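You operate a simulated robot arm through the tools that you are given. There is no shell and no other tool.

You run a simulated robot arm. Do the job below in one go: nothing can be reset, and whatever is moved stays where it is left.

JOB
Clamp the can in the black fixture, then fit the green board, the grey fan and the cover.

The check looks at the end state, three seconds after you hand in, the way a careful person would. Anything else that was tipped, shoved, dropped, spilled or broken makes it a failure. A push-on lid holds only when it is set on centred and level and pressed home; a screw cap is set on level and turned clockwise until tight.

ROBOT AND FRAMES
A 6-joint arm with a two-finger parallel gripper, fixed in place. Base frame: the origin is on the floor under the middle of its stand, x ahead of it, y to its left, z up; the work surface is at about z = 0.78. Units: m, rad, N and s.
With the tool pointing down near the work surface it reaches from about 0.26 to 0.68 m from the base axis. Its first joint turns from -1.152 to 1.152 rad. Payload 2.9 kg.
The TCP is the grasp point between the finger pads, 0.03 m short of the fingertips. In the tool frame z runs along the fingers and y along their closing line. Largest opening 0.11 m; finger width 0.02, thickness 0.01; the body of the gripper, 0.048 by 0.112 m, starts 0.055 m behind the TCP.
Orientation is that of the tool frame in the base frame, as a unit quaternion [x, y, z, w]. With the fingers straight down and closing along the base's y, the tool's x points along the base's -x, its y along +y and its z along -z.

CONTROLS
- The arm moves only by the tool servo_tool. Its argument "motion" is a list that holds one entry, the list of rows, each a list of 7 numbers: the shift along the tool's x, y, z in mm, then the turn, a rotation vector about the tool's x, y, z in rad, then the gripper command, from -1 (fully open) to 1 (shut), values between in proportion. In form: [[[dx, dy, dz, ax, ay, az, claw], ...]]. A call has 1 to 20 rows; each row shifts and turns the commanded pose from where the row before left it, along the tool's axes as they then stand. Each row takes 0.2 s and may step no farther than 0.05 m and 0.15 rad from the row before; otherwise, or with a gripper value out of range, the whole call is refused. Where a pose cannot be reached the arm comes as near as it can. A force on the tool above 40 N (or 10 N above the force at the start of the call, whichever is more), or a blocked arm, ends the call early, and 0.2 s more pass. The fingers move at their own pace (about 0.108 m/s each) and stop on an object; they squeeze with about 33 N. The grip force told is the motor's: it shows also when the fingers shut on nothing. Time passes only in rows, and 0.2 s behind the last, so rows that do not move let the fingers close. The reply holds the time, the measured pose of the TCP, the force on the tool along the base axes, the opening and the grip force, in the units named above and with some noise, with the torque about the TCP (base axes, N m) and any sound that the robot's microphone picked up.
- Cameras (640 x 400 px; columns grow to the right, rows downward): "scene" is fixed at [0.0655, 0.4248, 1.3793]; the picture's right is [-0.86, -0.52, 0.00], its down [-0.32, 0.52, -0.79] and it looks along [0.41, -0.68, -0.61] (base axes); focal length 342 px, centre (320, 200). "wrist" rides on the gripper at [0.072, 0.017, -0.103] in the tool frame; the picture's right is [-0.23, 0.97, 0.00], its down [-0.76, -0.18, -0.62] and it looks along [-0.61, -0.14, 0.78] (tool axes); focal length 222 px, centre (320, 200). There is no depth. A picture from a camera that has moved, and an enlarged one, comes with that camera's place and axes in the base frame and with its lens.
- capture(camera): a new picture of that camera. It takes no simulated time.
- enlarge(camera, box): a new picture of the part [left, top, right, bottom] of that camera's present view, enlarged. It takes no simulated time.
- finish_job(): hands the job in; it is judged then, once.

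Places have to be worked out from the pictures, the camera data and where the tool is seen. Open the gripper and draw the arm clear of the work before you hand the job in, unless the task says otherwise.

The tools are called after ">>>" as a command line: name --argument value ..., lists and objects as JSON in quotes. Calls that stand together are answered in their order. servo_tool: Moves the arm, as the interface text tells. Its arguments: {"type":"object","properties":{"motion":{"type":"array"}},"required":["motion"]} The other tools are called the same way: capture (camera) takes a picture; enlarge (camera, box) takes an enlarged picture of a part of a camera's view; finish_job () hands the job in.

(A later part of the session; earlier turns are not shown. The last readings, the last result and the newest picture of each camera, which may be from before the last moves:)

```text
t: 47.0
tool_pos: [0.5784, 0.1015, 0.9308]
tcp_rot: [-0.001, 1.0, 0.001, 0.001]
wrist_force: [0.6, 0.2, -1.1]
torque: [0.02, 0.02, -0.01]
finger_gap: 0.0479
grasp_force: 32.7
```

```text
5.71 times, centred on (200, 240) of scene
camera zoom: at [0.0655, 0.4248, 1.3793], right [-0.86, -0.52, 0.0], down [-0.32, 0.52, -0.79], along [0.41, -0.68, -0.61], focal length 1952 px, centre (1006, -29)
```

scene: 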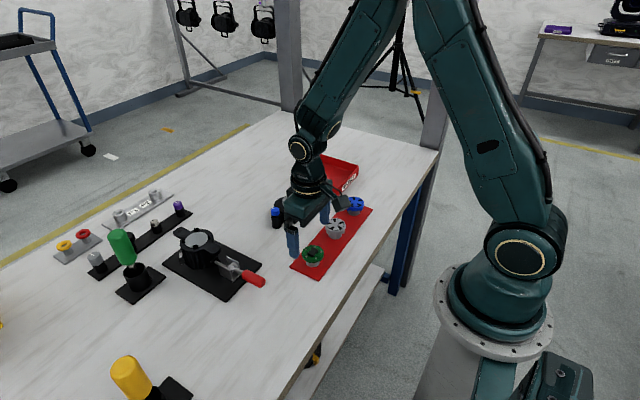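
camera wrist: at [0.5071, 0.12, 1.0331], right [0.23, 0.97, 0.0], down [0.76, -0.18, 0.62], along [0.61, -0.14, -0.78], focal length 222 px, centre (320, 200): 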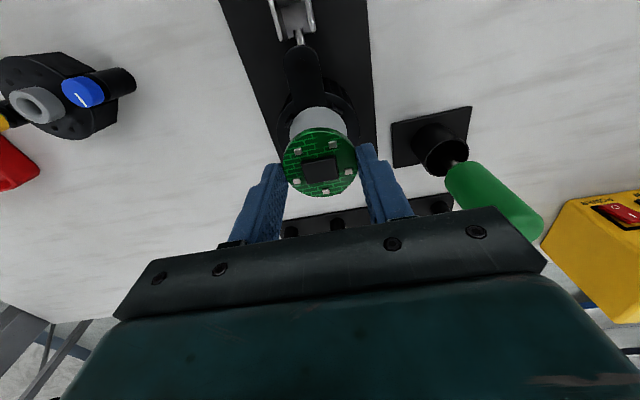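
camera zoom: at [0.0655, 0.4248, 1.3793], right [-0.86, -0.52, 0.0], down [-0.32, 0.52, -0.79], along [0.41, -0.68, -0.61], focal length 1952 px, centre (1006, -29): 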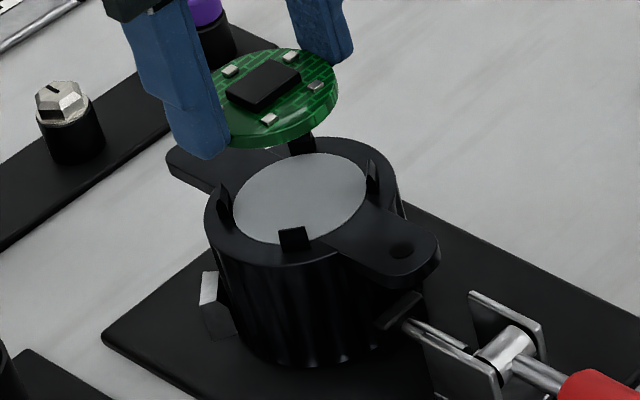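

Refined: can centre (0.580, 0.1016), top z ≈ 0.85. I'll shift 1.5 mm in −y and lower to just above the clip tops, then check.

>>> servo_tool --motion '[[[0, -1.5, 0, 0, 0, 0, 1], [0, 0, 15, 0, 0, 0, 1], [0, 0, 15, 0, 0, 0, 1], [0, 0, 4, 0, 0, 0, 1], [0, 0, 0, 0, 0, 0, 1], [0, 0, 0, 0, 0, 0, 1]]]'

>>> enlarge --camera "scene" --box '[170, 205, 230, 275]'

>>> enlarge --camera "wrist" --box '[250, 60, 390, 220]'

```text
t: 48.4
tool_pos: [0.5779, 0.0996, 0.895]
tcp_rot: [-0.001, 1.0, 0.0, 0.0]
wrist_force: [0.4, -0.6, -0.1]
torque: [0.02, 0.01, -0.04]
finger_gap: 0.048
grasp_force: 32.8
```

```text
5.71 times, centred on (200, 240) of scene
camera zoom: at [0.0655, 0.4248, 1.3793], right [-0.86, -0.52, 0.0], down [-0.32, 0.52, -0.79], along [0.41, -0.68, -0.61], focal length 1952 px, centre (1006, -29)
```

zoom: 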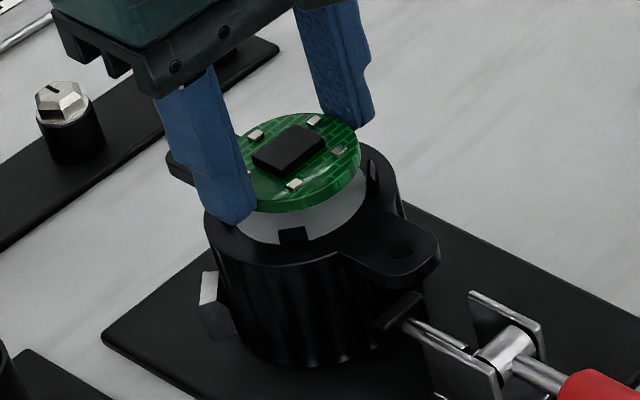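

```text
2.50 times, centred on (320, 140) of wrist
camera zoom: at [0.507, 0.1183, 0.999], right [0.23, 0.97, 0.0], down [0.76, -0.18, 0.62], along [0.61, -0.14, -0.78], focal length 555 px, centre (320, 350)
```

zoom: 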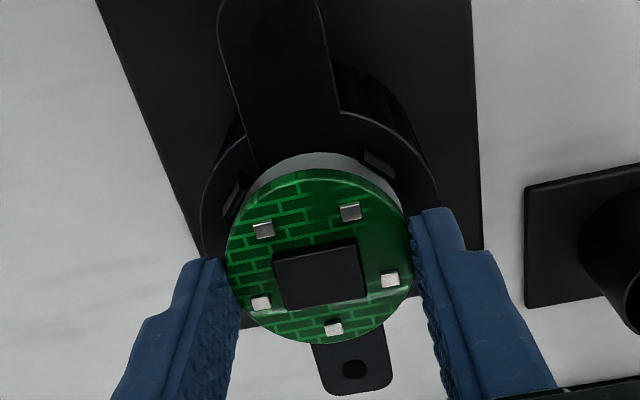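

Both ear holes now confirm the can centre at (0.580, 0.1015) and the board is aligned within ~0.5 mm. I'll lower in 3 mm steps into the clips, watching the force.

>>> servo_tool --motion '[[[-0.4, 0, 3, 0, 0, 0, 1], [0, 0, 3, 0, 0, 0, 1], [0, 0, 3, 0, 0, 0, 1], [0, 0, 0, 0, 0, 0, 1]]]'

>>> enlarge --camera "scene" --box '[170, 205, 230, 275]'

>>> enlarge --camera "wrist" --box '[250, 60, 390, 220]'

```text
t: 49.4
tool_pos: [0.5763, 0.0994, 0.8874]
tcp_rot: [-0.001, 1.0, 0.001, 0.0]
wrist_force: [0.4, -0.1, -0.3]
torque: [0.01, 0.01, -0.02]
finger_gap: 0.0478
grasp_force: 32.7
```

```text
5.71 times, centred on (200, 240) of scene
camera zoom: at [0.0655, 0.4248, 1.3793], right [-0.86, -0.52, 0.0], down [-0.32, 0.52, -0.79], along [0.41, -0.68, -0.61], focal length 1952 px, centre (1006, -29)
```

zoom: 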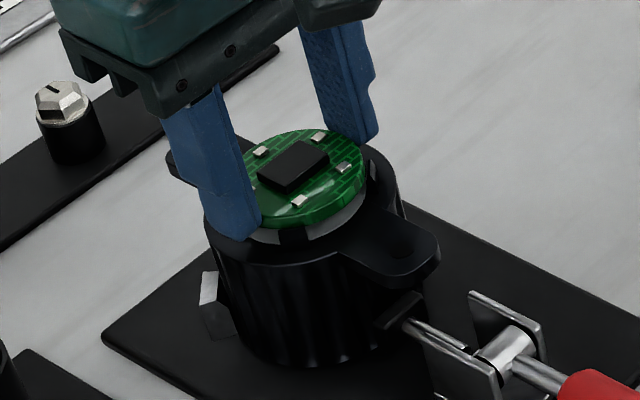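

```text
2.50 times, centred on (320, 140) of wrist
camera zoom: at [0.5074, 0.1181, 0.9901], right [0.23, 0.97, 0.0], down [0.76, -0.18, 0.62], along [0.61, -0.14, -0.78], focal length 555 px, centre (320, 350)
```

zoom: 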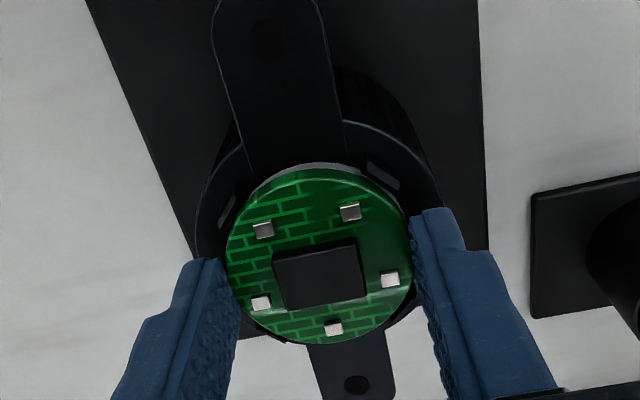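

It's descending concentrically with no force. Continue in 2 mm steps to seat.

>>> servo_tool --motion '[[[0, 0, 2, 0, 0, 0, 1], [0, 0, 2, 0, 0, 0, 1], [0, 0, 1.5, 0, 0, 0, 1], [0, 0, 1.5, 0, 0, 0, 1], [0, 0, 0, 0, 0, 0, 1]]]'

>>> enlarge --camera "scene" --box '[170, 205, 230, 275]'

>>> enlarge --camera "wrist" --box '[250, 60, 390, 220]'

```text
t: 50.6
tool_pos: [0.5786, 0.1011, 0.8792]
tcp_rot: [-0.001, 1.0, 0.001, 0.0]
wrist_force: [5.1, -0.2, -3.6]
torque: [-0.04, -0.18, 0.01]
finger_gap: 0.0479
grasp_force: 33.0
```

```text
5.71 times, centred on (200, 240) of scene
camera zoom: at [0.0657, 0.4248, 1.3793], right [-0.86, -0.52, 0.0], down [-0.32, 0.52, -0.79], along [0.41, -0.68, -0.61], focal length 1952 px, centre (1006, -29)
```

zoom: 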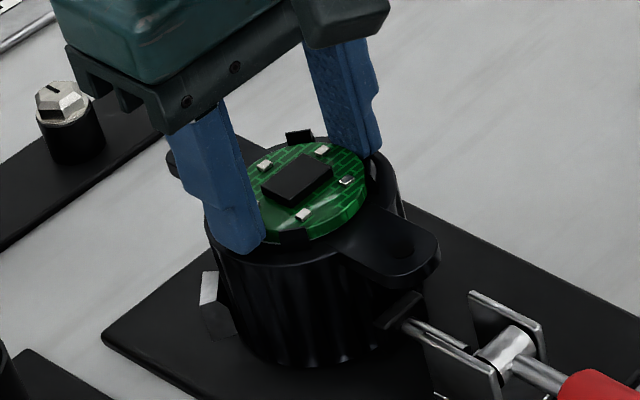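

```text
2.50 times, centred on (320, 140) of wrist
camera zoom: at [0.5077, 0.1181, 0.9828], right [0.23, 0.97, 0.0], down [0.76, -0.18, 0.62], along [0.61, -0.14, -0.78], focal length 555 px, centre (320, 350)
```

zoom: 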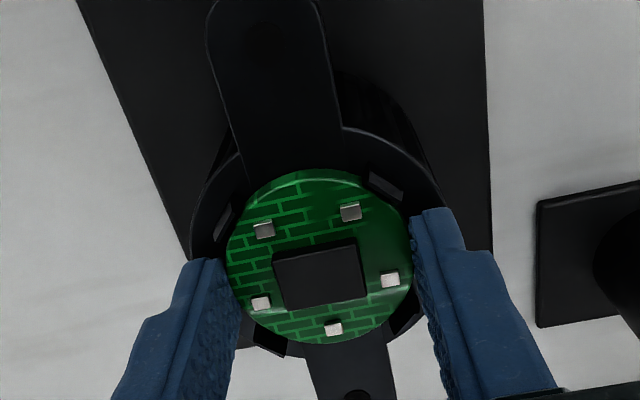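

The board is between the clips with light contact (5 N in x). I'll nudge 0.4 mm forward with that push and press down gently in 1 mm steps.

>>> servo_tool --motion '[[[-0.4, 0, 1, 0, 0, 0, 1], [0, 0, 1, 0, 0, 0, 1], [0, 0, 0, 0, 0, 0, 1]]]'

>>> enlarge --camera "scene" --box '[175, 215, 225, 265]'

>>> enlarge --camera "wrist" --box '[260, 100, 380, 210]'

```text
t: 51.4
tool_pos: [0.5792, 0.1, 0.8785]
tcp_rot: [-0.003, 1.0, 0.001, 0.0]
wrist_force: [-2.8, 1.2, 12.4]
torque: [-0.05, 0.17, 0.01]
finger_gap: 0.0478
grasp_force: 33.5
```

```text
8.00 times, centred on (200, 240) of scene
camera zoom: at [0.0653, 0.4248, 1.3793], right [-0.86, -0.52, 0.0], down [-0.32, 0.52, -0.79], along [0.41, -0.68, -0.61], focal length 2732 px, centre (1280, -120)
```

zoom: 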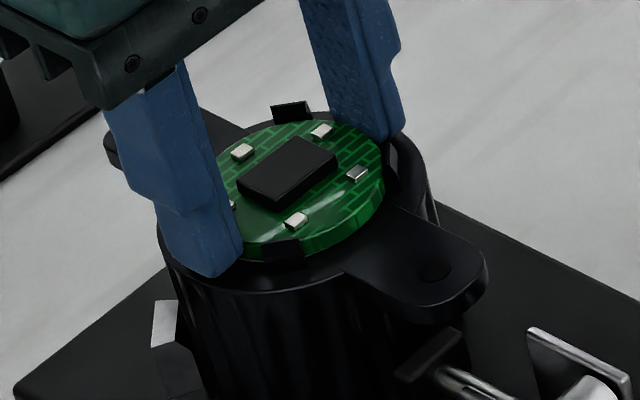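

```text
3.64 times, centred on (320, 155) of wrist
camera zoom: at [0.5078, 0.1182, 0.9825], right [0.22, 0.97, 0.0], down [0.76, -0.18, 0.62], along [0.61, -0.14, -0.78], focal length 808 px, centre (320, 364)
```

zoom: 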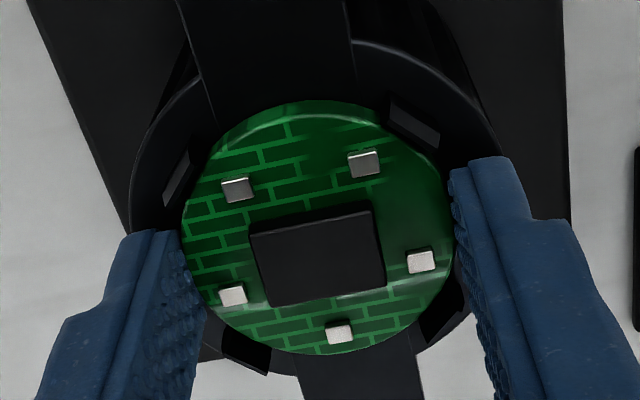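

Firm contact (12 N) with the board flat on the disc between all four clips. I'll relax the push slightly, then open the fingers and check.

>>> servo_tool --motion '[[[0, 0, -0.8, 0, 0, 0, 1], [0, 0, 0, 0, 0, 0, 0.0], [0, 0, 0, 0, 0, 0, -0.3], [0, 0, 0, 0, 0, 0, -0.6], [0, 0, -20, 0, 0, 0, -0.6], [0, 0, -30, 0, 0, 0, -0.6], [0, 0, -30, 0, 0, 0, -0.6], [0, 0, 0, 0, 0, 0, -0.6]]]'

>>> enlarge --camera "scene" --box '[175, 215, 225, 265]'

>>> enlarge --camera "wrist" --box '[240, 50, 400, 190]'

```text
t: 53.2
tool_pos: [0.5789, 0.0999, 0.9602]
tcp_rot: [-0.001, 1.0, 0.001, 0.0]
wrist_force: [-0.2, 1.0, -0.1]
torque: [-0.02, 0.02, -0.02]
finger_gap: 0.088
grasp_force: 0.1
```

```text
8.00 times, centred on (200, 240) of scene
camera zoom: at [0.0655, 0.4248, 1.3793], right [-0.86, -0.52, 0.0], down [-0.32, 0.52, -0.79], along [0.41, -0.68, -0.61], focal length 2732 px, centre (1280, -120)
```

zoom: 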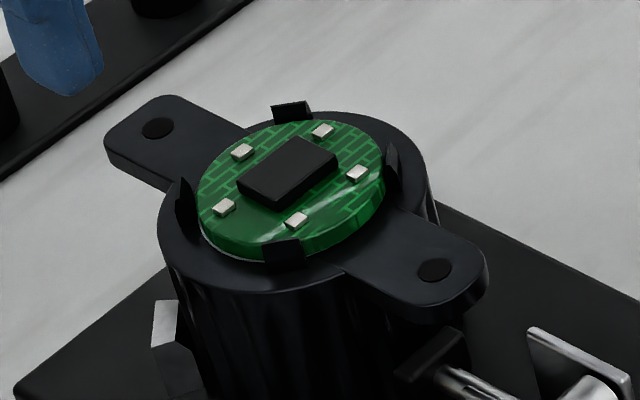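

```text
2.86 times, centred on (320, 120) of wrist
camera zoom: at [0.5081, 0.1182, 1.0631], right [0.23, 0.97, 0.0], down [0.76, -0.18, 0.62], along [0.61, -0.14, -0.78], focal length 635 px, centre (320, 429)
```

zoom: 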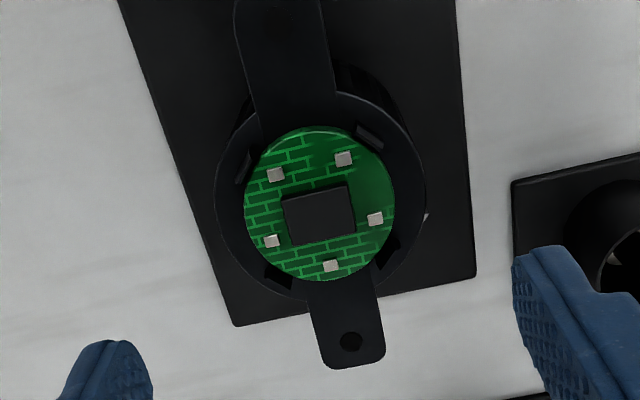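

The board sits flat inside all four clips. Next, the grey fan at about (0.3625, −0.1425): I'll move above it at safe height and measure it.

>>> servo_tool --motion '[[[27, -30.4, 0, 0, 0, 0, -0.6], [27, -30.4, 0, 0, 0, 0, -0.6], [27, -30.4, 0, 0, 0, 0, -1], [27, -30.4, 0, 0, 0, 0, -1], [27, -30.4, 0, 0, 0, 0, -1], [27, -30.4, 0, 0, 0, 0, -1], [27, -30.4, 0, 0, 0, 0, -1], [28, -31, 0, 0, 0, 0, -1], [0, 0, 35, 0, 0, 0, -1], [0, 0, 30, 0, 0, 0, -1], [0, 0, 0, 0, 0, 0, -1], [0, 0, 0, 0, 0, 0, -1]]]'

>>> capture --camera "wrist"

>>> enlarge --camera "wrist" --box '[240, 80, 400, 210]'

>>> capture --camera "scene"

```text
t: 55.8
tool_pos: [0.3627, -0.1446, 0.8924]
tcp_rot: [-0.001, 1.0, 0.001, 0.001]
wrist_force: [-0.6, 0.7, -0.4]
torque: [0.0, -0.01, 0.03]
finger_gap: 0.11
grasp_force: 0.1
```

```text
taken
camera wrist: at [0.2904, -0.1263, 0.9971], right [0.23, 0.97, 0.0], down [0.76, -0.18, 0.62], along [0.61, -0.14, -0.78], focal length 222 px, centre (320, 200)
```

wrist: 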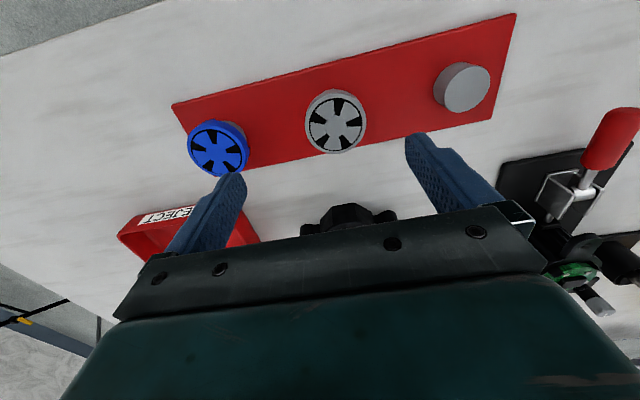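

```text
3.08 times, centred on (320, 145) of wrist
camera zoom: at [0.2904, -0.1263, 0.9971], right [0.23, 0.97, 0.0], down [0.76, -0.18, 0.62], along [0.61, -0.14, -0.78], focal length 684 px, centre (320, 369)
```

zoom: 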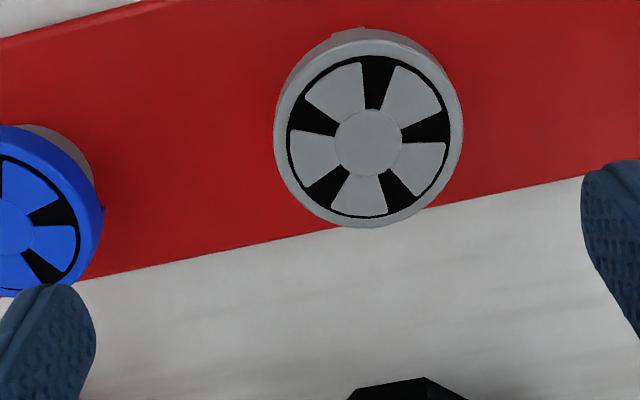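

```text
taken
```

scene: 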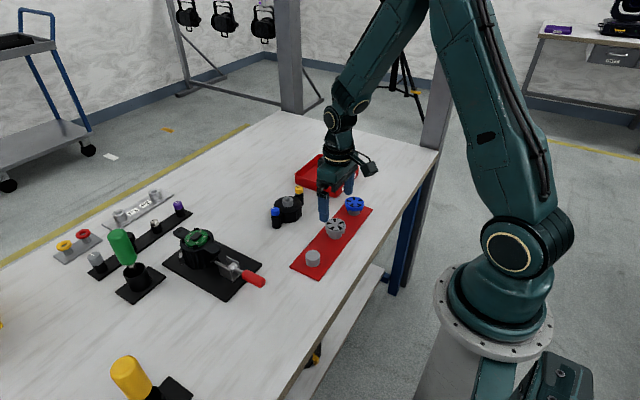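

The fan hub triangulates to (0.356, −0.129), top z ≈ 0.820. I'll shift over it and descend so the pads cover the ring (tips ≈ 0.8085).

>>> servo_tool --motion '[[[6.2, 14.3, 0, 0, 0, 0, -1], [0, 0, 20, 0, 0, 0, -1], [0, 0, 20, 0, 0, 0, -1], [0, 0, 10, 0, 0, 0, -1], [0, 0, 0, 0, 0, 0, -1], [0, 0, 0, 0, 0, 0, -1]]]'

>>> enlarge --camera "wrist" --box '[220, 90, 420, 220]'

>>> enlarge --camera "scene" --box '[300, 190, 370, 260]'

```text
t: 57.2
tool_pos: [0.3556, -0.1298, 0.8431]
tcp_rot: [-0.001, 1.0, 0.001, 0.0]
wrist_force: [-0.7, 0.5, -0.3]
torque: [0.01, -0.01, 0.03]
finger_gap: 0.1097
grasp_force: 0.0
```

```text
3.08 times, centred on (320, 155) of wrist
camera zoom: at [0.285, -0.112, 0.9465], right [0.23, 0.97, 0.0], down [0.76, -0.18, 0.62], along [0.61, -0.14, -0.78], focal length 684 px, centre (320, 338)
```

zoom: 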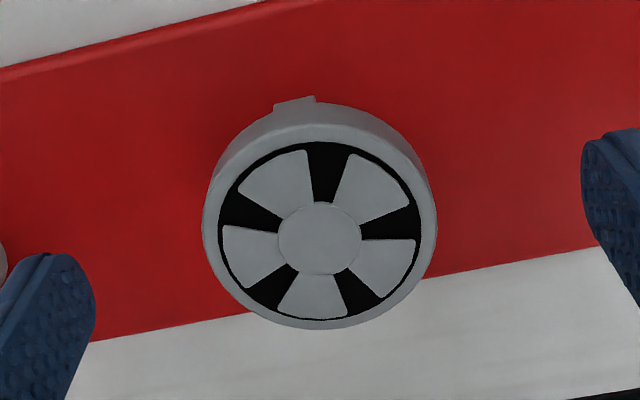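

```text
5.71 times, centred on (335, 225) of scene
camera zoom: at [0.0655, 0.4248, 1.3793], right [-0.86, -0.52, 0.0], down [-0.32, 0.52, -0.79], along [0.41, -0.68, -0.61], focal length 1952 px, centre (234, 57)
```

zoom: 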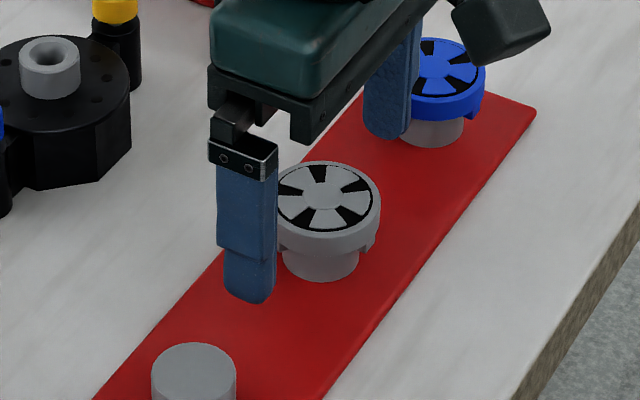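

Centred on the fan (hub at (0.357, −0.129)). I'll lower 5 mm and grip.

>>> servo_tool --motion '[[[0, 0, 5, 0, 0, 0, -1], [0, 0, 0, 0, 0, 0, -1], [0, 0, 0, 0, 0, 0, 0.0], [0, 0, 0, 0, 0, 0, 1], [0, 0, 0, 0, 0, 0, 1], [0, 0, 0, 0, 0, 0, 1], [0, 0, -5, 0, 0, 0, 1], [0, 0, -15, 0, 0, 0, 1], [0, 0, -35, 0, 0, 0, 1], [0, 0, -40, 0, 0, 0, 1], [0, 0, 0, 0, 0, 0, 1]]]'

>>> enlarge --camera "wrist" --box '[220, 90, 420, 220]'

>>> enlarge --camera "scene" --box '[290, 150, 370, 250]'

```text
t: 59.6
tool_pos: [0.3556, -0.1295, 0.9326]
tcp_rot: [-0.001, 1.0, 0.001, 0.0]
wrist_force: [0.1, 0.3, 0.3]
torque: [0.0, 0.05, -0.01]
finger_gap: 0.0483
grasp_force: 33.0
```

```text
3.08 times, centred on (320, 155) of wrist
camera zoom: at [0.2846, -0.112, 1.0369], right [0.23, 0.97, 0.0], down [0.76, -0.18, 0.62], along [0.61, -0.14, -0.78], focal length 684 px, centre (320, 338)
```

zoom: 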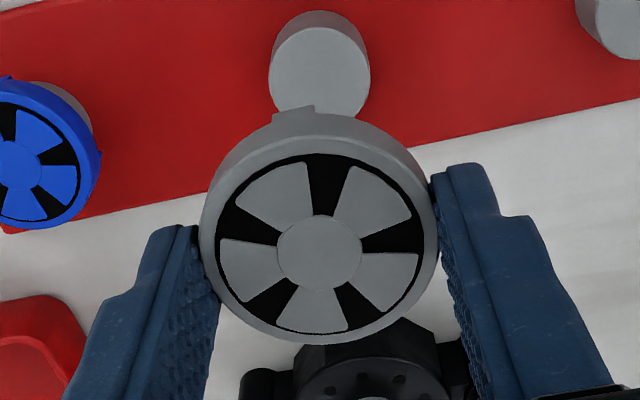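

```text
4.00 times, centred on (330, 200) of scene
camera zoom: at [0.0655, 0.4248, 1.3793], right [-0.86, -0.52, 0.0], down [-0.32, 0.52, -0.79], along [0.41, -0.68, -0.61], focal length 1366 px, centre (280, 200)
```

zoom: 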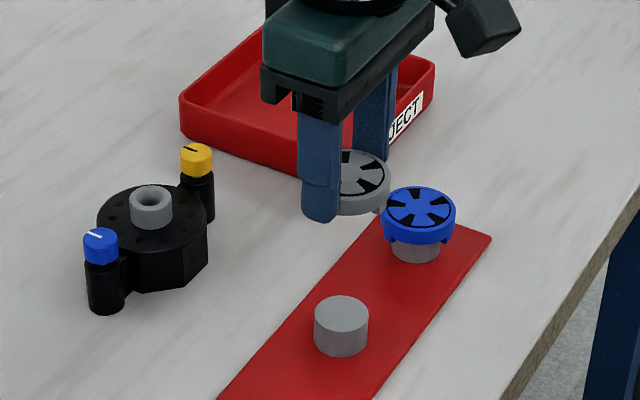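

The fan is held centred in the grip. I'll carry it to above the board at (0.5803, 0.1012).

>>> servo_tool --motion '[[[-28, 28.8, 0, 0, 0, 0, 1], [-28, 28.8, 0, 0, 0, 0, 1], [-28, 28.8, 0, 0, 0, 0, 1], [-28, 28.8, 0, 0, 0, 0, 1], [-28, 28.8, 0, 0, 0, 0, 1], [-28, 28.8, 0, 0, 0, 0, 1], [-28, 28.8, 0, 0, 0, 0, 1], [-27.7, 28.6, 0, 0, 0, 0, 1], [0, 0, 12, 0, 0, 0, 1], [0, 0, 0, 0, 0, 0, 1], [0, 0, 0, 0, 0, 0, 1]]]'

>>> enlarge --camera "wrist" --box '[240, 60, 400, 220]'

>>> enlarge --camera "scene" --box '[165, 195, 235, 275]'

```text
t: 62.0
tool_pos: [0.579, 0.1016, 0.9216]
tcp_rot: [0.0, 1.0, 0.001, 0.0]
wrist_force: [0.6, -0.3, -0.6]
torque: [0.0, 0.0, 0.0]
finger_gap: 0.0482
grasp_force: 32.9
```

```text
2.50 times, centred on (320, 140) of wrist
camera zoom: at [0.5083, 0.1193, 1.0254], right [0.23, 0.97, 0.0], down [0.76, -0.18, 0.62], along [0.61, -0.14, -0.78], focal length 555 px, centre (320, 350)
```

zoom: 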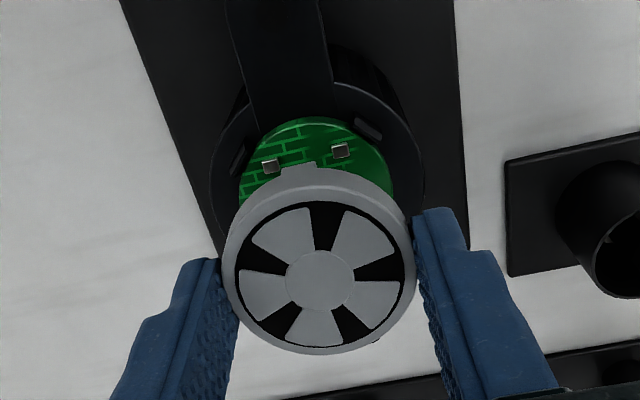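

```text
5.00 times, centred on (200, 235) of scene
camera zoom: at [0.0655, 0.4248, 1.3793], right [-0.86, -0.52, 0.0], down [-0.32, 0.52, -0.79], along [0.41, -0.68, -0.61], focal length 1708 px, centre (920, 25)
```

zoom: 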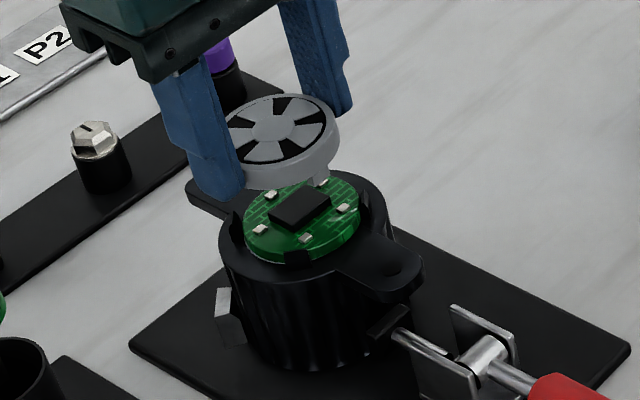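

The fan is above the board; I need −1.1 mm in y. Then lower to just above the board and check.

>>> servo_tool --motion '[[[0, -1.1, 0, 0, 0, 0, 1], [0, 0, 12, 0, 0, 0, 1], [0, 0, 10, 0, 0, 0, 1], [0, 0, 4, 0, 0, 0, 1], [0, 0, 0, 0, 0, 0, 1], [0, 0, 0, 0, 0, 0, 1]]]'

>>> enlarge --camera "wrist" --box '[240, 60, 400, 220]'

>>> enlarge --camera "scene" --box '[175, 210, 225, 265]'

```text
t: 63.4
tool_pos: [0.5787, 0.0996, 0.8956]
tcp_rot: [-0.001, 1.0, 0.001, 0.0]
wrist_force: [0.7, 0.0, -0.1]
torque: [0.0, 0.01, -0.01]
finger_gap: 0.0483
grasp_force: 32.8
```

```text
2.50 times, centred on (320, 140) of wrist
camera zoom: at [0.5084, 0.1175, 0.9995], right [0.23, 0.97, 0.0], down [0.76, -0.18, 0.62], along [0.61, -0.14, -0.78], focal length 555 px, centre (320, 350)
```

zoom: 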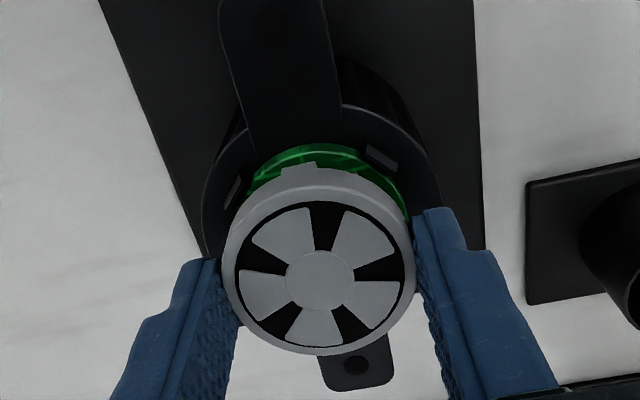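

```text
7.27 times, centred on (200, 238) of scene
camera zoom: at [0.0655, 0.4248, 1.3793], right [-0.86, -0.52, 0.0], down [-0.32, 0.52, -0.79], along [0.41, -0.68, -0.61], focal length 2484 px, centre (1193, -73)
```

zoom: 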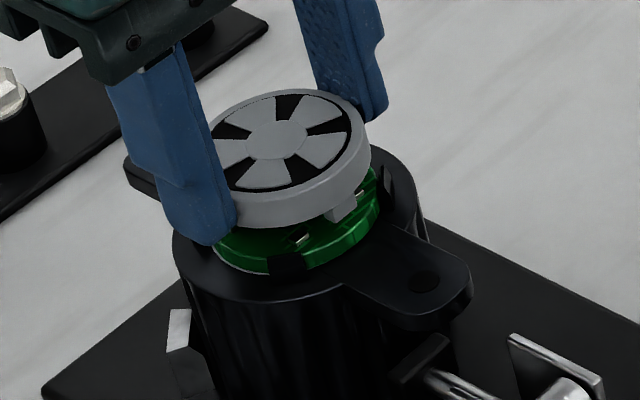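

The fan is ~8 mm above the board. I'll correct +0.6 mm in y and lower in 2 mm steps until contact.

>>> servo_tool --motion '[[[0, 0.6, 2, 0, 0, 0, 1], [0, 0, 2, 0, 0, 0, 1], [0, 0, 2, 0, 0, 0, 1], [0, 0, 1, 0, 0, 0, 1], [0, 0, 0, 0, 0, 0, 1]]]'

>>> enlarge --camera "wrist" --box '[240, 60, 400, 220]'

>>> enlarge --camera "scene" --box '[175, 210, 225, 265]'

```text
t: 64.6
tool_pos: [0.5793, 0.1, 0.8915]
tcp_rot: [-0.001, 1.0, 0.001, 0.002]
wrist_force: [-6.7, -0.6, 22.0]
torque: [-0.07, 0.34, -0.01]
finger_gap: 0.0482
grasp_force: 32.9
```

```text
2.50 times, centred on (320, 140) of wrist
camera zoom: at [0.5082, 0.1184, 0.9942], right [0.22, 0.97, 0.0], down [0.76, -0.18, 0.63], along [0.61, -0.14, -0.78], focal length 555 px, centre (320, 350)
```

zoom: 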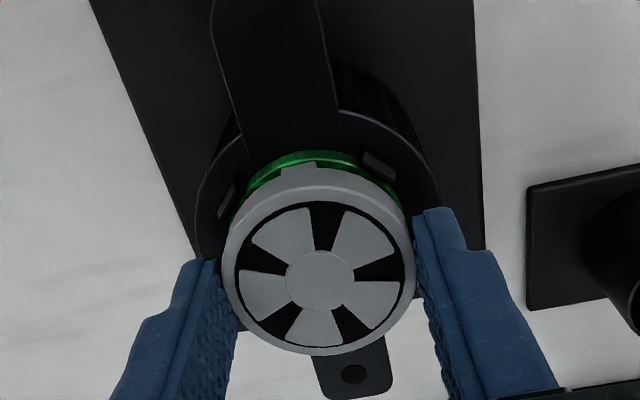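

```text
7.27 times, centred on (200, 238) of scene
camera zoom: at [0.065, 0.4247, 1.3793], right [-0.86, -0.52, 0.0], down [-0.32, 0.52, -0.79], along [0.41, -0.68, -0.61], focal length 2484 px, centre (1193, -73)
```

zoom: 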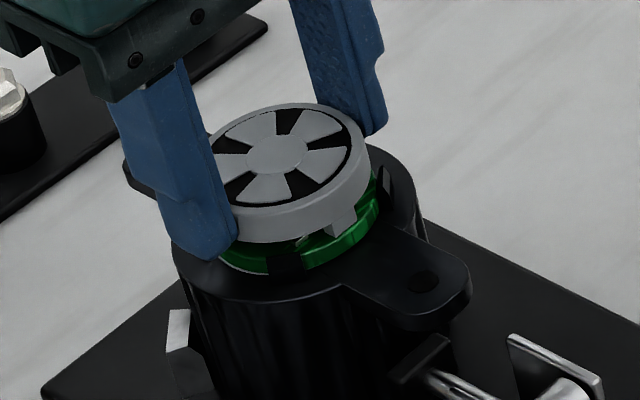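

Contact at 22 N: the feet rest on the board. I'll relax the push, open the fingers, and rise to inspect.

>>> servo_tool --motion '[[[0, 0, -1.6, 0, 0, 0, 1], [0, 0, 0, 0, 0, 0, 0.0], [0, 0, 0, 0, 0, 0, -0.3], [0, 0, 0, 0, 0, 0, -0.6], [0, 0, -15, 0, 0, 0, -0.6], [0, 0, -30, 0, 0, 0, -0.6], [0, 0, -30, 0, 0, 0, -0.6], [0, 0, 0, 0, 0, 0, -0.6]]]'

>>> enlarge --camera "scene" --box '[175, 210, 225, 265]'

>>> enlarge --camera "wrist" --box '[240, 50, 400, 190]'

```text
t: 66.4
tool_pos: [0.5779, 0.1006, 0.9651]
tcp_rot: [-0.001, 1.0, 0.001, 0.001]
wrist_force: [0.1, -0.3, 0.4]
torque: [-0.05, 0.01, -0.02]
finger_gap: 0.0878
grasp_force: 0.1
```

```text
7.27 times, centred on (200, 238) of scene
camera zoom: at [0.0655, 0.4248, 1.3793], right [-0.86, -0.52, 0.0], down [-0.32, 0.52, -0.79], along [0.41, -0.68, -0.61], focal length 2484 px, centre (1193, -73)
```

zoom: 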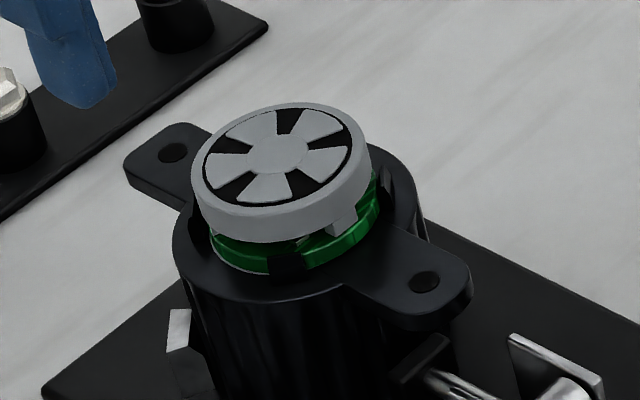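

```text
2.86 times, centred on (320, 120) of wrist
camera zoom: at [0.508, 0.1186, 1.0688], right [0.23, 0.97, 0.0], down [0.76, -0.18, 0.62], along [0.61, -0.14, -0.78], focal length 635 px, centre (320, 429)
```

zoom: 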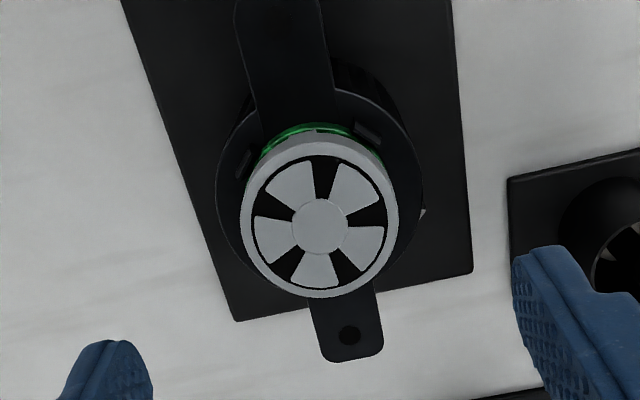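

The fan stands on the board. Let me zoom closely to check levelness and seating.

>>> enlarge --camera "scene" --box '[185, 220, 210, 250]'

>>> enlarge --camera "wrist" --box '[290, 85, 350, 130]'

```text
13.33 times, centred on (198, 235) of scene
camera zoom: at [0.0655, 0.4248, 1.3793], right [-0.86, -0.52, 0.0], down [-0.32, 0.52, -0.79], along [0.41, -0.68, -0.61], focal length 4554 px, centre (1953, -267)
```

zoom: 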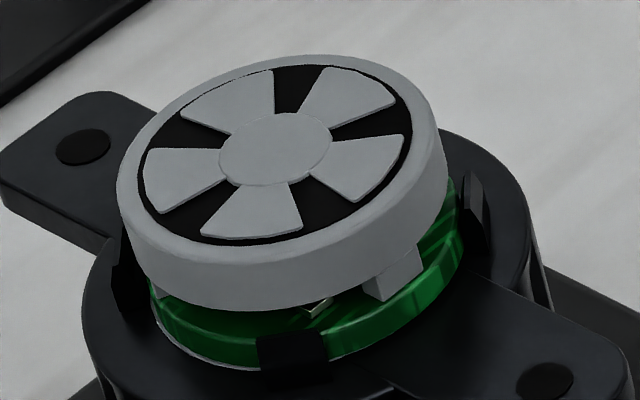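

```text
8.89 times, centred on (320, 108) of wrist
camera zoom: at [0.508, 0.1186, 1.0688], right [0.23, 0.97, 0.0], down [0.76, -0.18, 0.62], along [0.61, -0.14, -0.78], focal length 1974 px, centre (320, 1022)
```

zoom: 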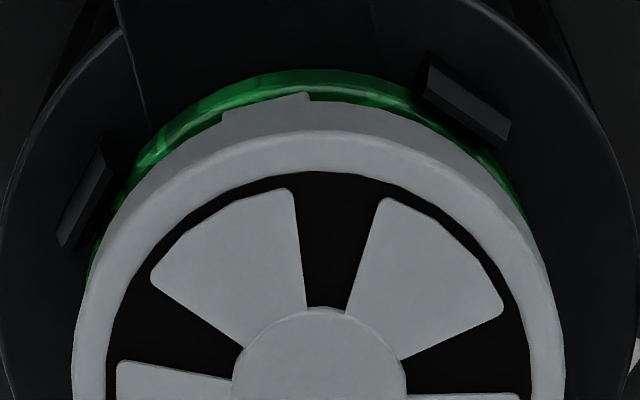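

Board and fan are in place and level. Next the cover: I'll move the wrist camera to look at it closely from above.

>>> servo_tool --motion '[[[20, -40, 0, 0, 0, 0, -1], [25, -40, 0, 0, 0, 0, -1], [25, -40, 0, 0, 0, 0, -1], [25, -40, 0, 0, 0, 0, -1], [25, -40, 0, 0, 0, 0, -1], [25, -30, 0, 0, 0, 0, -1], [0, 0, 0, 0, 0, 0, -1], [0, 0, 0, 0, 0, 0, -1]]]'

>>> capture --camera "wrist"

>>> enlarge --camera "wrist" --box '[230, 90, 410, 230]'

>>> enlarge --camera "scene" --box '[262, 178, 312, 233]'

```text
t: 68.2
tool_pos: [0.4349, -0.1313, 0.9652]
tcp_rot: [0.0, 1.0, 0.001, 0.0]
wrist_force: [0.1, -0.7, -0.8]
torque: [-0.01, 0.03, 0.0]
finger_gap: 0.11
grasp_force: 0.1
```

```text
taken
camera wrist: at [0.364, -0.1132, 1.0689], right [0.22, 0.97, 0.0], down [0.76, -0.18, 0.62], along [0.61, -0.14, -0.78], focal length 222 px, centre (320, 200)
```

wrist: 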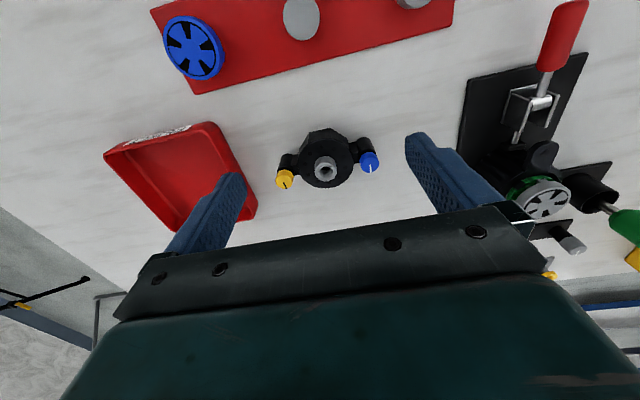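

```text
2.86 times, centred on (320, 160) of wrist
camera zoom: at [0.364, -0.1132, 1.0689], right [0.22, 0.97, 0.0], down [0.76, -0.18, 0.62], along [0.61, -0.14, -0.78], focal length 635 px, centre (320, 314)
```

zoom: 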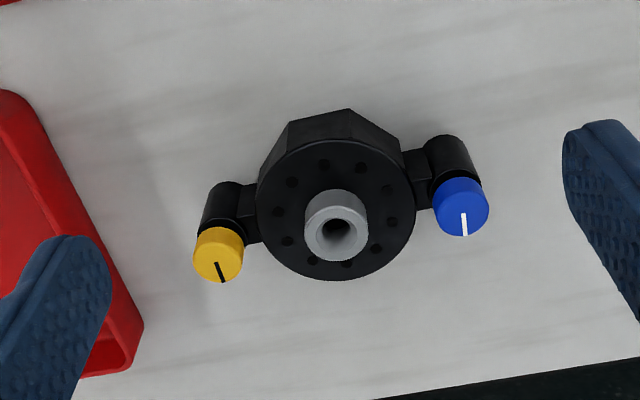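

```text
7.27 times, centred on (287, 206) of scene
camera zoom: at [0.0655, 0.4248, 1.3793], right [-0.86, -0.52, 0.0], down [-0.32, 0.52, -0.79], along [0.41, -0.68, -0.61], focal length 2484 px, centre (560, 160)
```

zoom: 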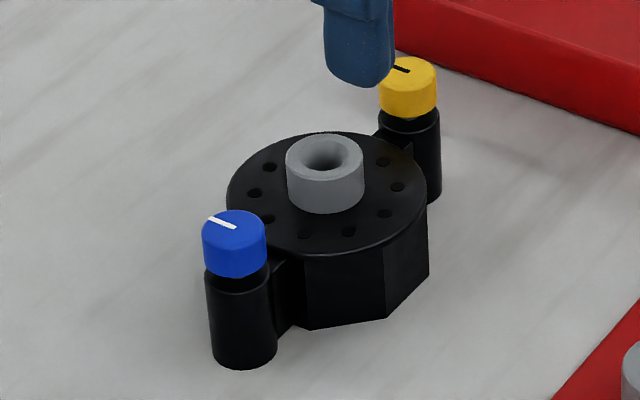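

The cover is at about (0.505, −0.1395), knob line along y with the same spacing as the can's ear holes (~0.107), spout top z ≈ 0.833. I'll grip it by the central spout with the fingers closing along x (perpendicular to the knobs), so I go above it and turn the tool 90°.

>>> servo_tool --motion '[[[-35, -4.6, 0, 0, 0, 0, -1], [-34.5, -4.7, 0, 0, 0, 0, -1], [0, 0, 0, 0, 0, 0.1428, -1], [0, 0, 0, 0, 0, 0.1428, 0.1], [0, 0, 0, 0, 0, 0.1428, 0.1], [0, 0, 0, 0, 0, 0.1428, 0.1], [0, 0, 0, 0, 0, 0.1428, 0.1], [0, 0, 0, 0, 0, 0.1428, 0.1], [0, 0, 0, 0, 0, 0.1428, 0.1], [0, 0, 0, 0, 0, 0.1428, 0.1], [0, 0, 0, 0, 0, 0.1428, 0.1], [0, 0, 0, 0, 0, 0.1428, 0.1], [0, 0, 0, 0, 0, 0.1428, 0.1], [0, 0, 20, 0, 0, 0, 0.1], [0, 0, 0, 0, 0, 0, 0.1], [0, 0, 0, 0, 0, 0, 0.1]]]'

>>> capture --camera "wrist"

>>> enlarge --camera "wrist" --box '[240, 80, 400, 220]'

>>> capture --camera "scene"

```text
t: 71.6
tool_pos: [0.504, -0.1398, 0.9437]
tcp_rot: [0.707, 0.708, 0.0, 0.0]
wrist_force: [0.5, -0.4, 0.0]
torque: [-0.03, 0.0, 0.03]
finger_gap: 0.0496
grasp_force: 0.0
```

```text
taken
camera wrist: at [0.5224, -0.0657, 1.0485], right [0.97, -0.23, 0.0], down [-0.18, -0.76, 0.62], along [-0.14, -0.61, -0.78], focal length 222 px, centre (320, 200)
```

wrist: 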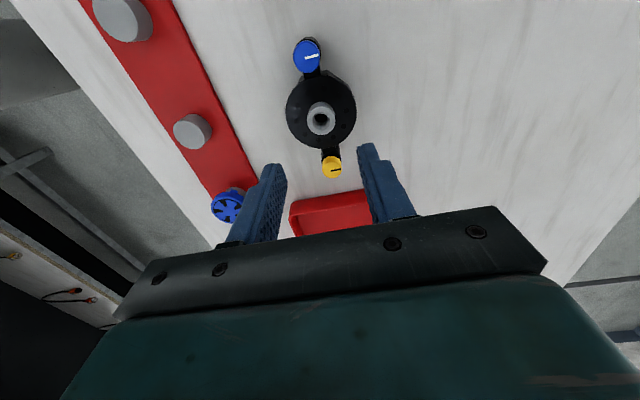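

```text
2.86 times, centred on (320, 150) of wrist
camera zoom: at [0.5224, -0.0657, 1.0485], right [0.97, -0.23, 0.0], down [-0.18, -0.76, 0.62], along [-0.14, -0.61, -0.78], focal length 635 px, centre (320, 343)
```

zoom: 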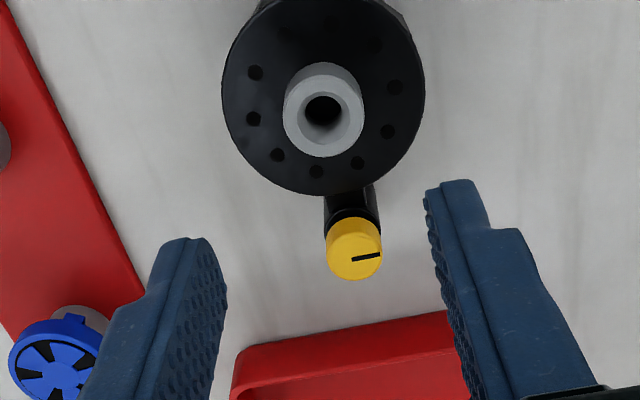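

```text
taken
```

scene: 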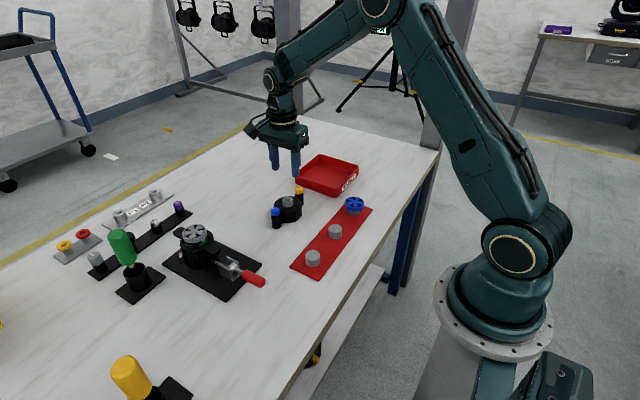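

The spout centre refines to (0.5065, −0.1393), top z ≈ 0.830. I'll shift the small correction and descend to just above the spout, then check alignment.

>>> servo_tool --motion '[[[-1.6, 1.1, 0, 0, 0, 0, 0.1], [0, 0, 35, 0, 0, 0, 0.1], [0, 0, 30, 0, 0, 0, 0.1], [0, 0, 8, 0, 0, 0, 0.1], [0, 0, 0, 0, 0, 0, 0.1], [0, 0, 0, 0, 0, 0, 0.1]]]'

>>> enlarge --camera "wrist" --box '[240, 80, 400, 220]'

>>> enlarge --camera "scene" --box '[250, 150, 320, 235]'

```text
t: 73.0
tool_pos: [0.5062, -0.1405, 0.8717]
tcp_rot: [0.706, 0.708, 0.001, -0.001]
wrist_force: [0.3, -0.2, 0.3]
torque: [-0.01, 0.01, 0.02]
finger_gap: 0.0496
grasp_force: 0.0
```

```text
2.86 times, centred on (320, 150) of wrist
camera zoom: at [0.5237, -0.0672, 0.976], right [0.97, -0.22, 0.0], down [-0.18, -0.76, 0.62], along [-0.14, -0.61, -0.78], focal length 635 px, centre (320, 343)
```

zoom: 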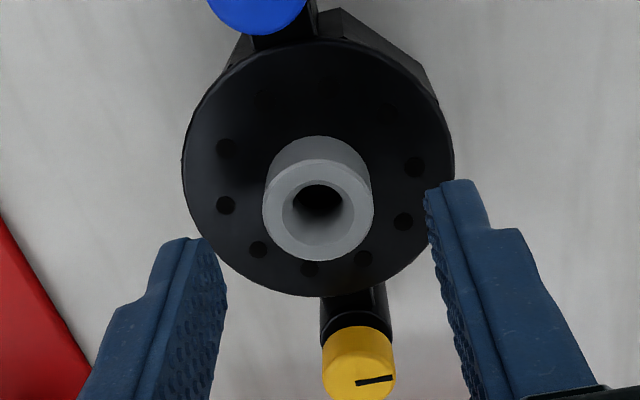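

```text
4.71 times, centred on (285, 192) of scene
camera zoom: at [0.0655, 0.4248, 1.3793], right [-0.86, -0.52, 0.0], down [-0.32, 0.52, -0.79], along [0.41, -0.68, -0.61], focal length 1607 px, centre (485, 235)
```

zoom: 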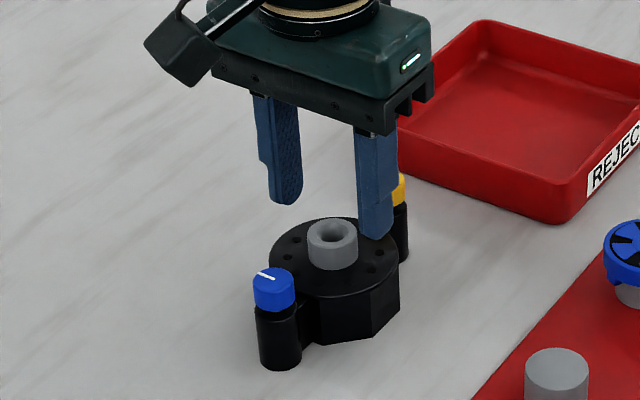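

Aligned over the spout. I'll lower 25 mm so the pads surround it, then close gently.

>>> servo_tool --motion '[[[0, 0, 12, 0, 0, 0, 0.1], [0, 0, 8, 0, 0, 0, 0.1], [0, 0, 4, 0, 0, 0, 0.1], [0, 0, 0, 0, 0, 0, 0.1], [0, 0, 0, 0, 0, 0, 1], [0, 0, 0, 0, 0, 0, 1], [0, 0, 0, 0, 0, 0, 1]]]'

>>> enlarge --camera "wrist" --box '[240, 80, 400, 220]'

>>> enlarge --camera "scene" --box '[250, 150, 320, 235]'

```text
t: 74.6
tool_pos: [0.5053, -0.1415, 0.8475]
tcp_rot: [0.706, 0.708, 0.001, -0.001]
wrist_force: [0.7, -0.4, 0.6]
torque: [0.0, -0.04, 0.04]
finger_gap: 0.0238
grasp_force: 32.5
```

```text
2.86 times, centred on (320, 150) of wrist
camera zoom: at [0.5231, -0.0674, 0.9515], right [0.97, -0.22, 0.0], down [-0.18, -0.76, 0.62], along [-0.14, -0.61, -0.78], focal length 635 px, centre (320, 343)
```

zoom: 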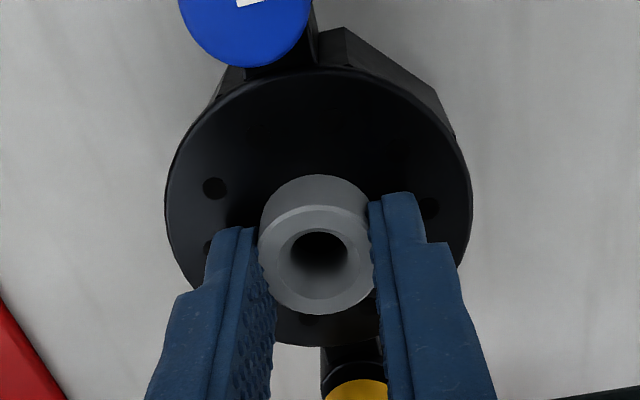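

```text
4.71 times, centred on (285, 192) of scene
camera zoom: at [0.0655, 0.4248, 1.3793], right [-0.86, -0.52, 0.0], down [-0.32, 0.52, -0.79], along [0.41, -0.68, -0.61], focal length 1607 px, centre (485, 235)
```

zoom: 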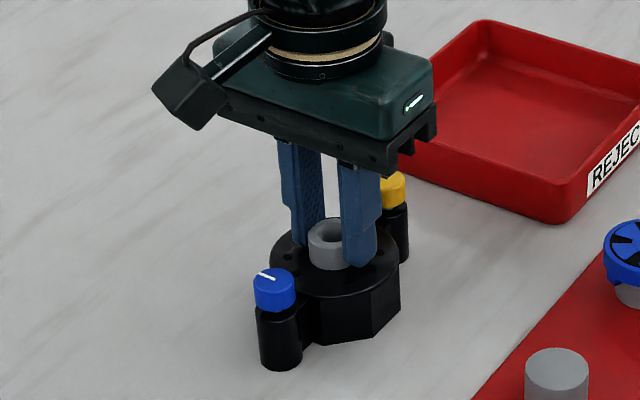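

The spout is gripped (gap 23.8 mm, 32 N). I'll lift slowly and check the cover hangs level.

>>> servo_tool --motion '[[[0, 0, -3, 0, 0, 0, 1], [0, 0, -7, 0, 0, 0, 1], [0, 0, -15, 0, 0, 0, 1], [0, 0, -25, 0, 0, 0, 1], [0, 0, 0, 0, 0, 0, 1], [0, 0, 0, 0, 0, 0, 1]]]'

>>> enlarge --camera "scene" --box '[250, 140, 320, 235]'

>>> enlarge --camera "wrist" --box '[220, 60, 420, 220]'

```text
t: 76.0
tool_pos: [0.5045, -0.1402, 0.8973]
tcp_rot: [0.707, 0.707, 0.0, 0.0]
wrist_force: [0.6, 0.5, -1.7]
torque: [0.03, 0.02, 0.01]
finger_gap: 0.0239
grasp_force: 32.5
```

```text
4.21 times, centred on (285, 188) of scene
camera zoom: at [0.0656, 0.4248, 1.3793], right [-0.86, -0.52, 0.0], down [-0.32, 0.52, -0.79], along [0.41, -0.68, -0.61], focal length 1438 px, centre (467, 253)
```

zoom: 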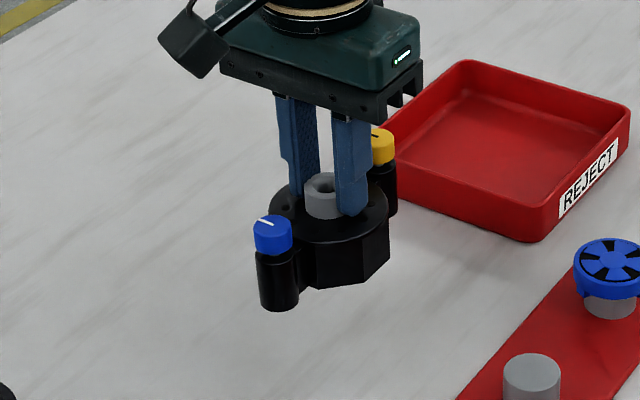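

```text
2.50 times, centred on (320, 140) of wrist
camera zoom: at [0.5228, -0.0675, 1.0016], right [0.97, -0.22, 0.0], down [-0.18, -0.76, 0.62], along [-0.14, -0.61, -0.78], focal length 555 px, centre (320, 350)
```

zoom: 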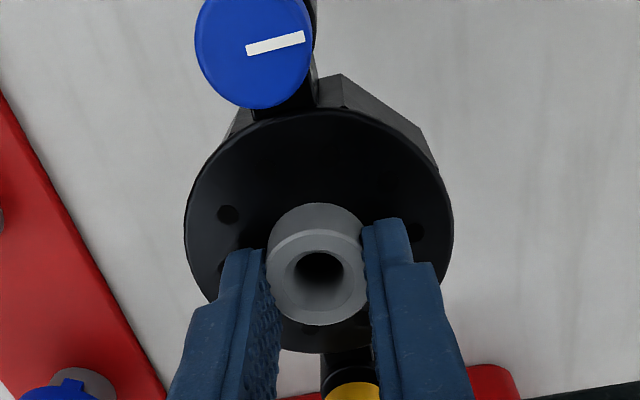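

The cover hangs level. I'll raise it well above the fan height, turn it 90° counter-clockwise (blue knob to the clamp side), and carry it over the can.

>>> servo_tool --motion '[[[0, 0, -40, 0, 0, 0, 1], [0, 0, -37, 0, 0, 0, 1], [0, 0, 0, 0, 0, -0.1428, 1], [0, 0, 0, 0, 0, -0.1428, 1], [0, 0, 0, 0, 0, -0.1428, 1], [0, 0, 0, 0, 0, -0.1428, 1], [0, 0, 0, 0, 0, -0.1428, 1], [0, 0, 0, 0, 0, -0.1428, 1], [0, 0, 0, 0, 0, -0.1428, 1], [0, 0, 0, 0, 0, -0.1428, 1], [0, 0, 0, 0, 0, -0.1428, 1], [0, 0, 0, 0, 0, -0.1428, 1], [0, 0, 0, 0, 0, -0.1428, 1], [0, 0, 0, 0, 0, 0, 1]]]'

>>> enlarge --camera "wrist" --box '[220, 60, 420, 220]'

>>> capture --camera "scene"

```text
t: 79.0
tool_pos: [0.5051, -0.1406, 0.975]
tcp_rot: [-0.001, 1.0, 0.001, -0.001]
wrist_force: [0.0, 0.6, -1.6]
torque: [0.0, 0.03, 0.01]
finger_gap: 0.0236
grasp_force: 32.1
```

```text
2.50 times, centred on (320, 140) of wrist
camera zoom: at [0.434, -0.1229, 1.0784], right [0.22, 0.97, 0.0], down [0.76, -0.18, 0.62], along [0.61, -0.14, -0.78], focal length 555 px, centre (320, 350)
```

zoom: 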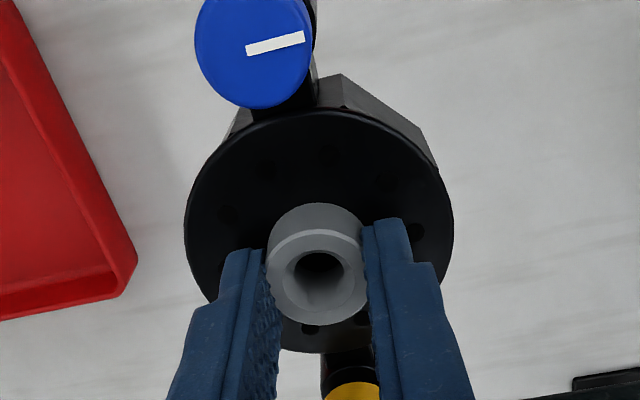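

```text
taken
```

scene: 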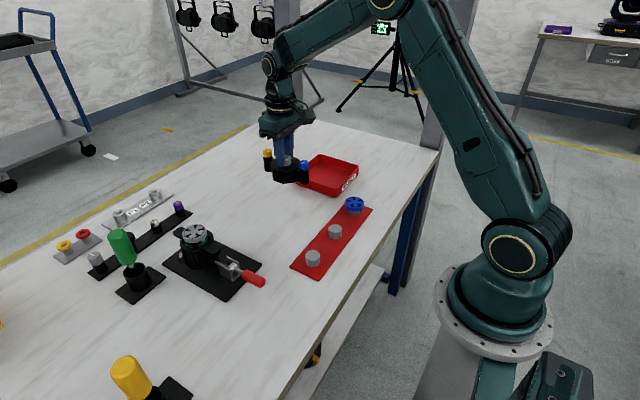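

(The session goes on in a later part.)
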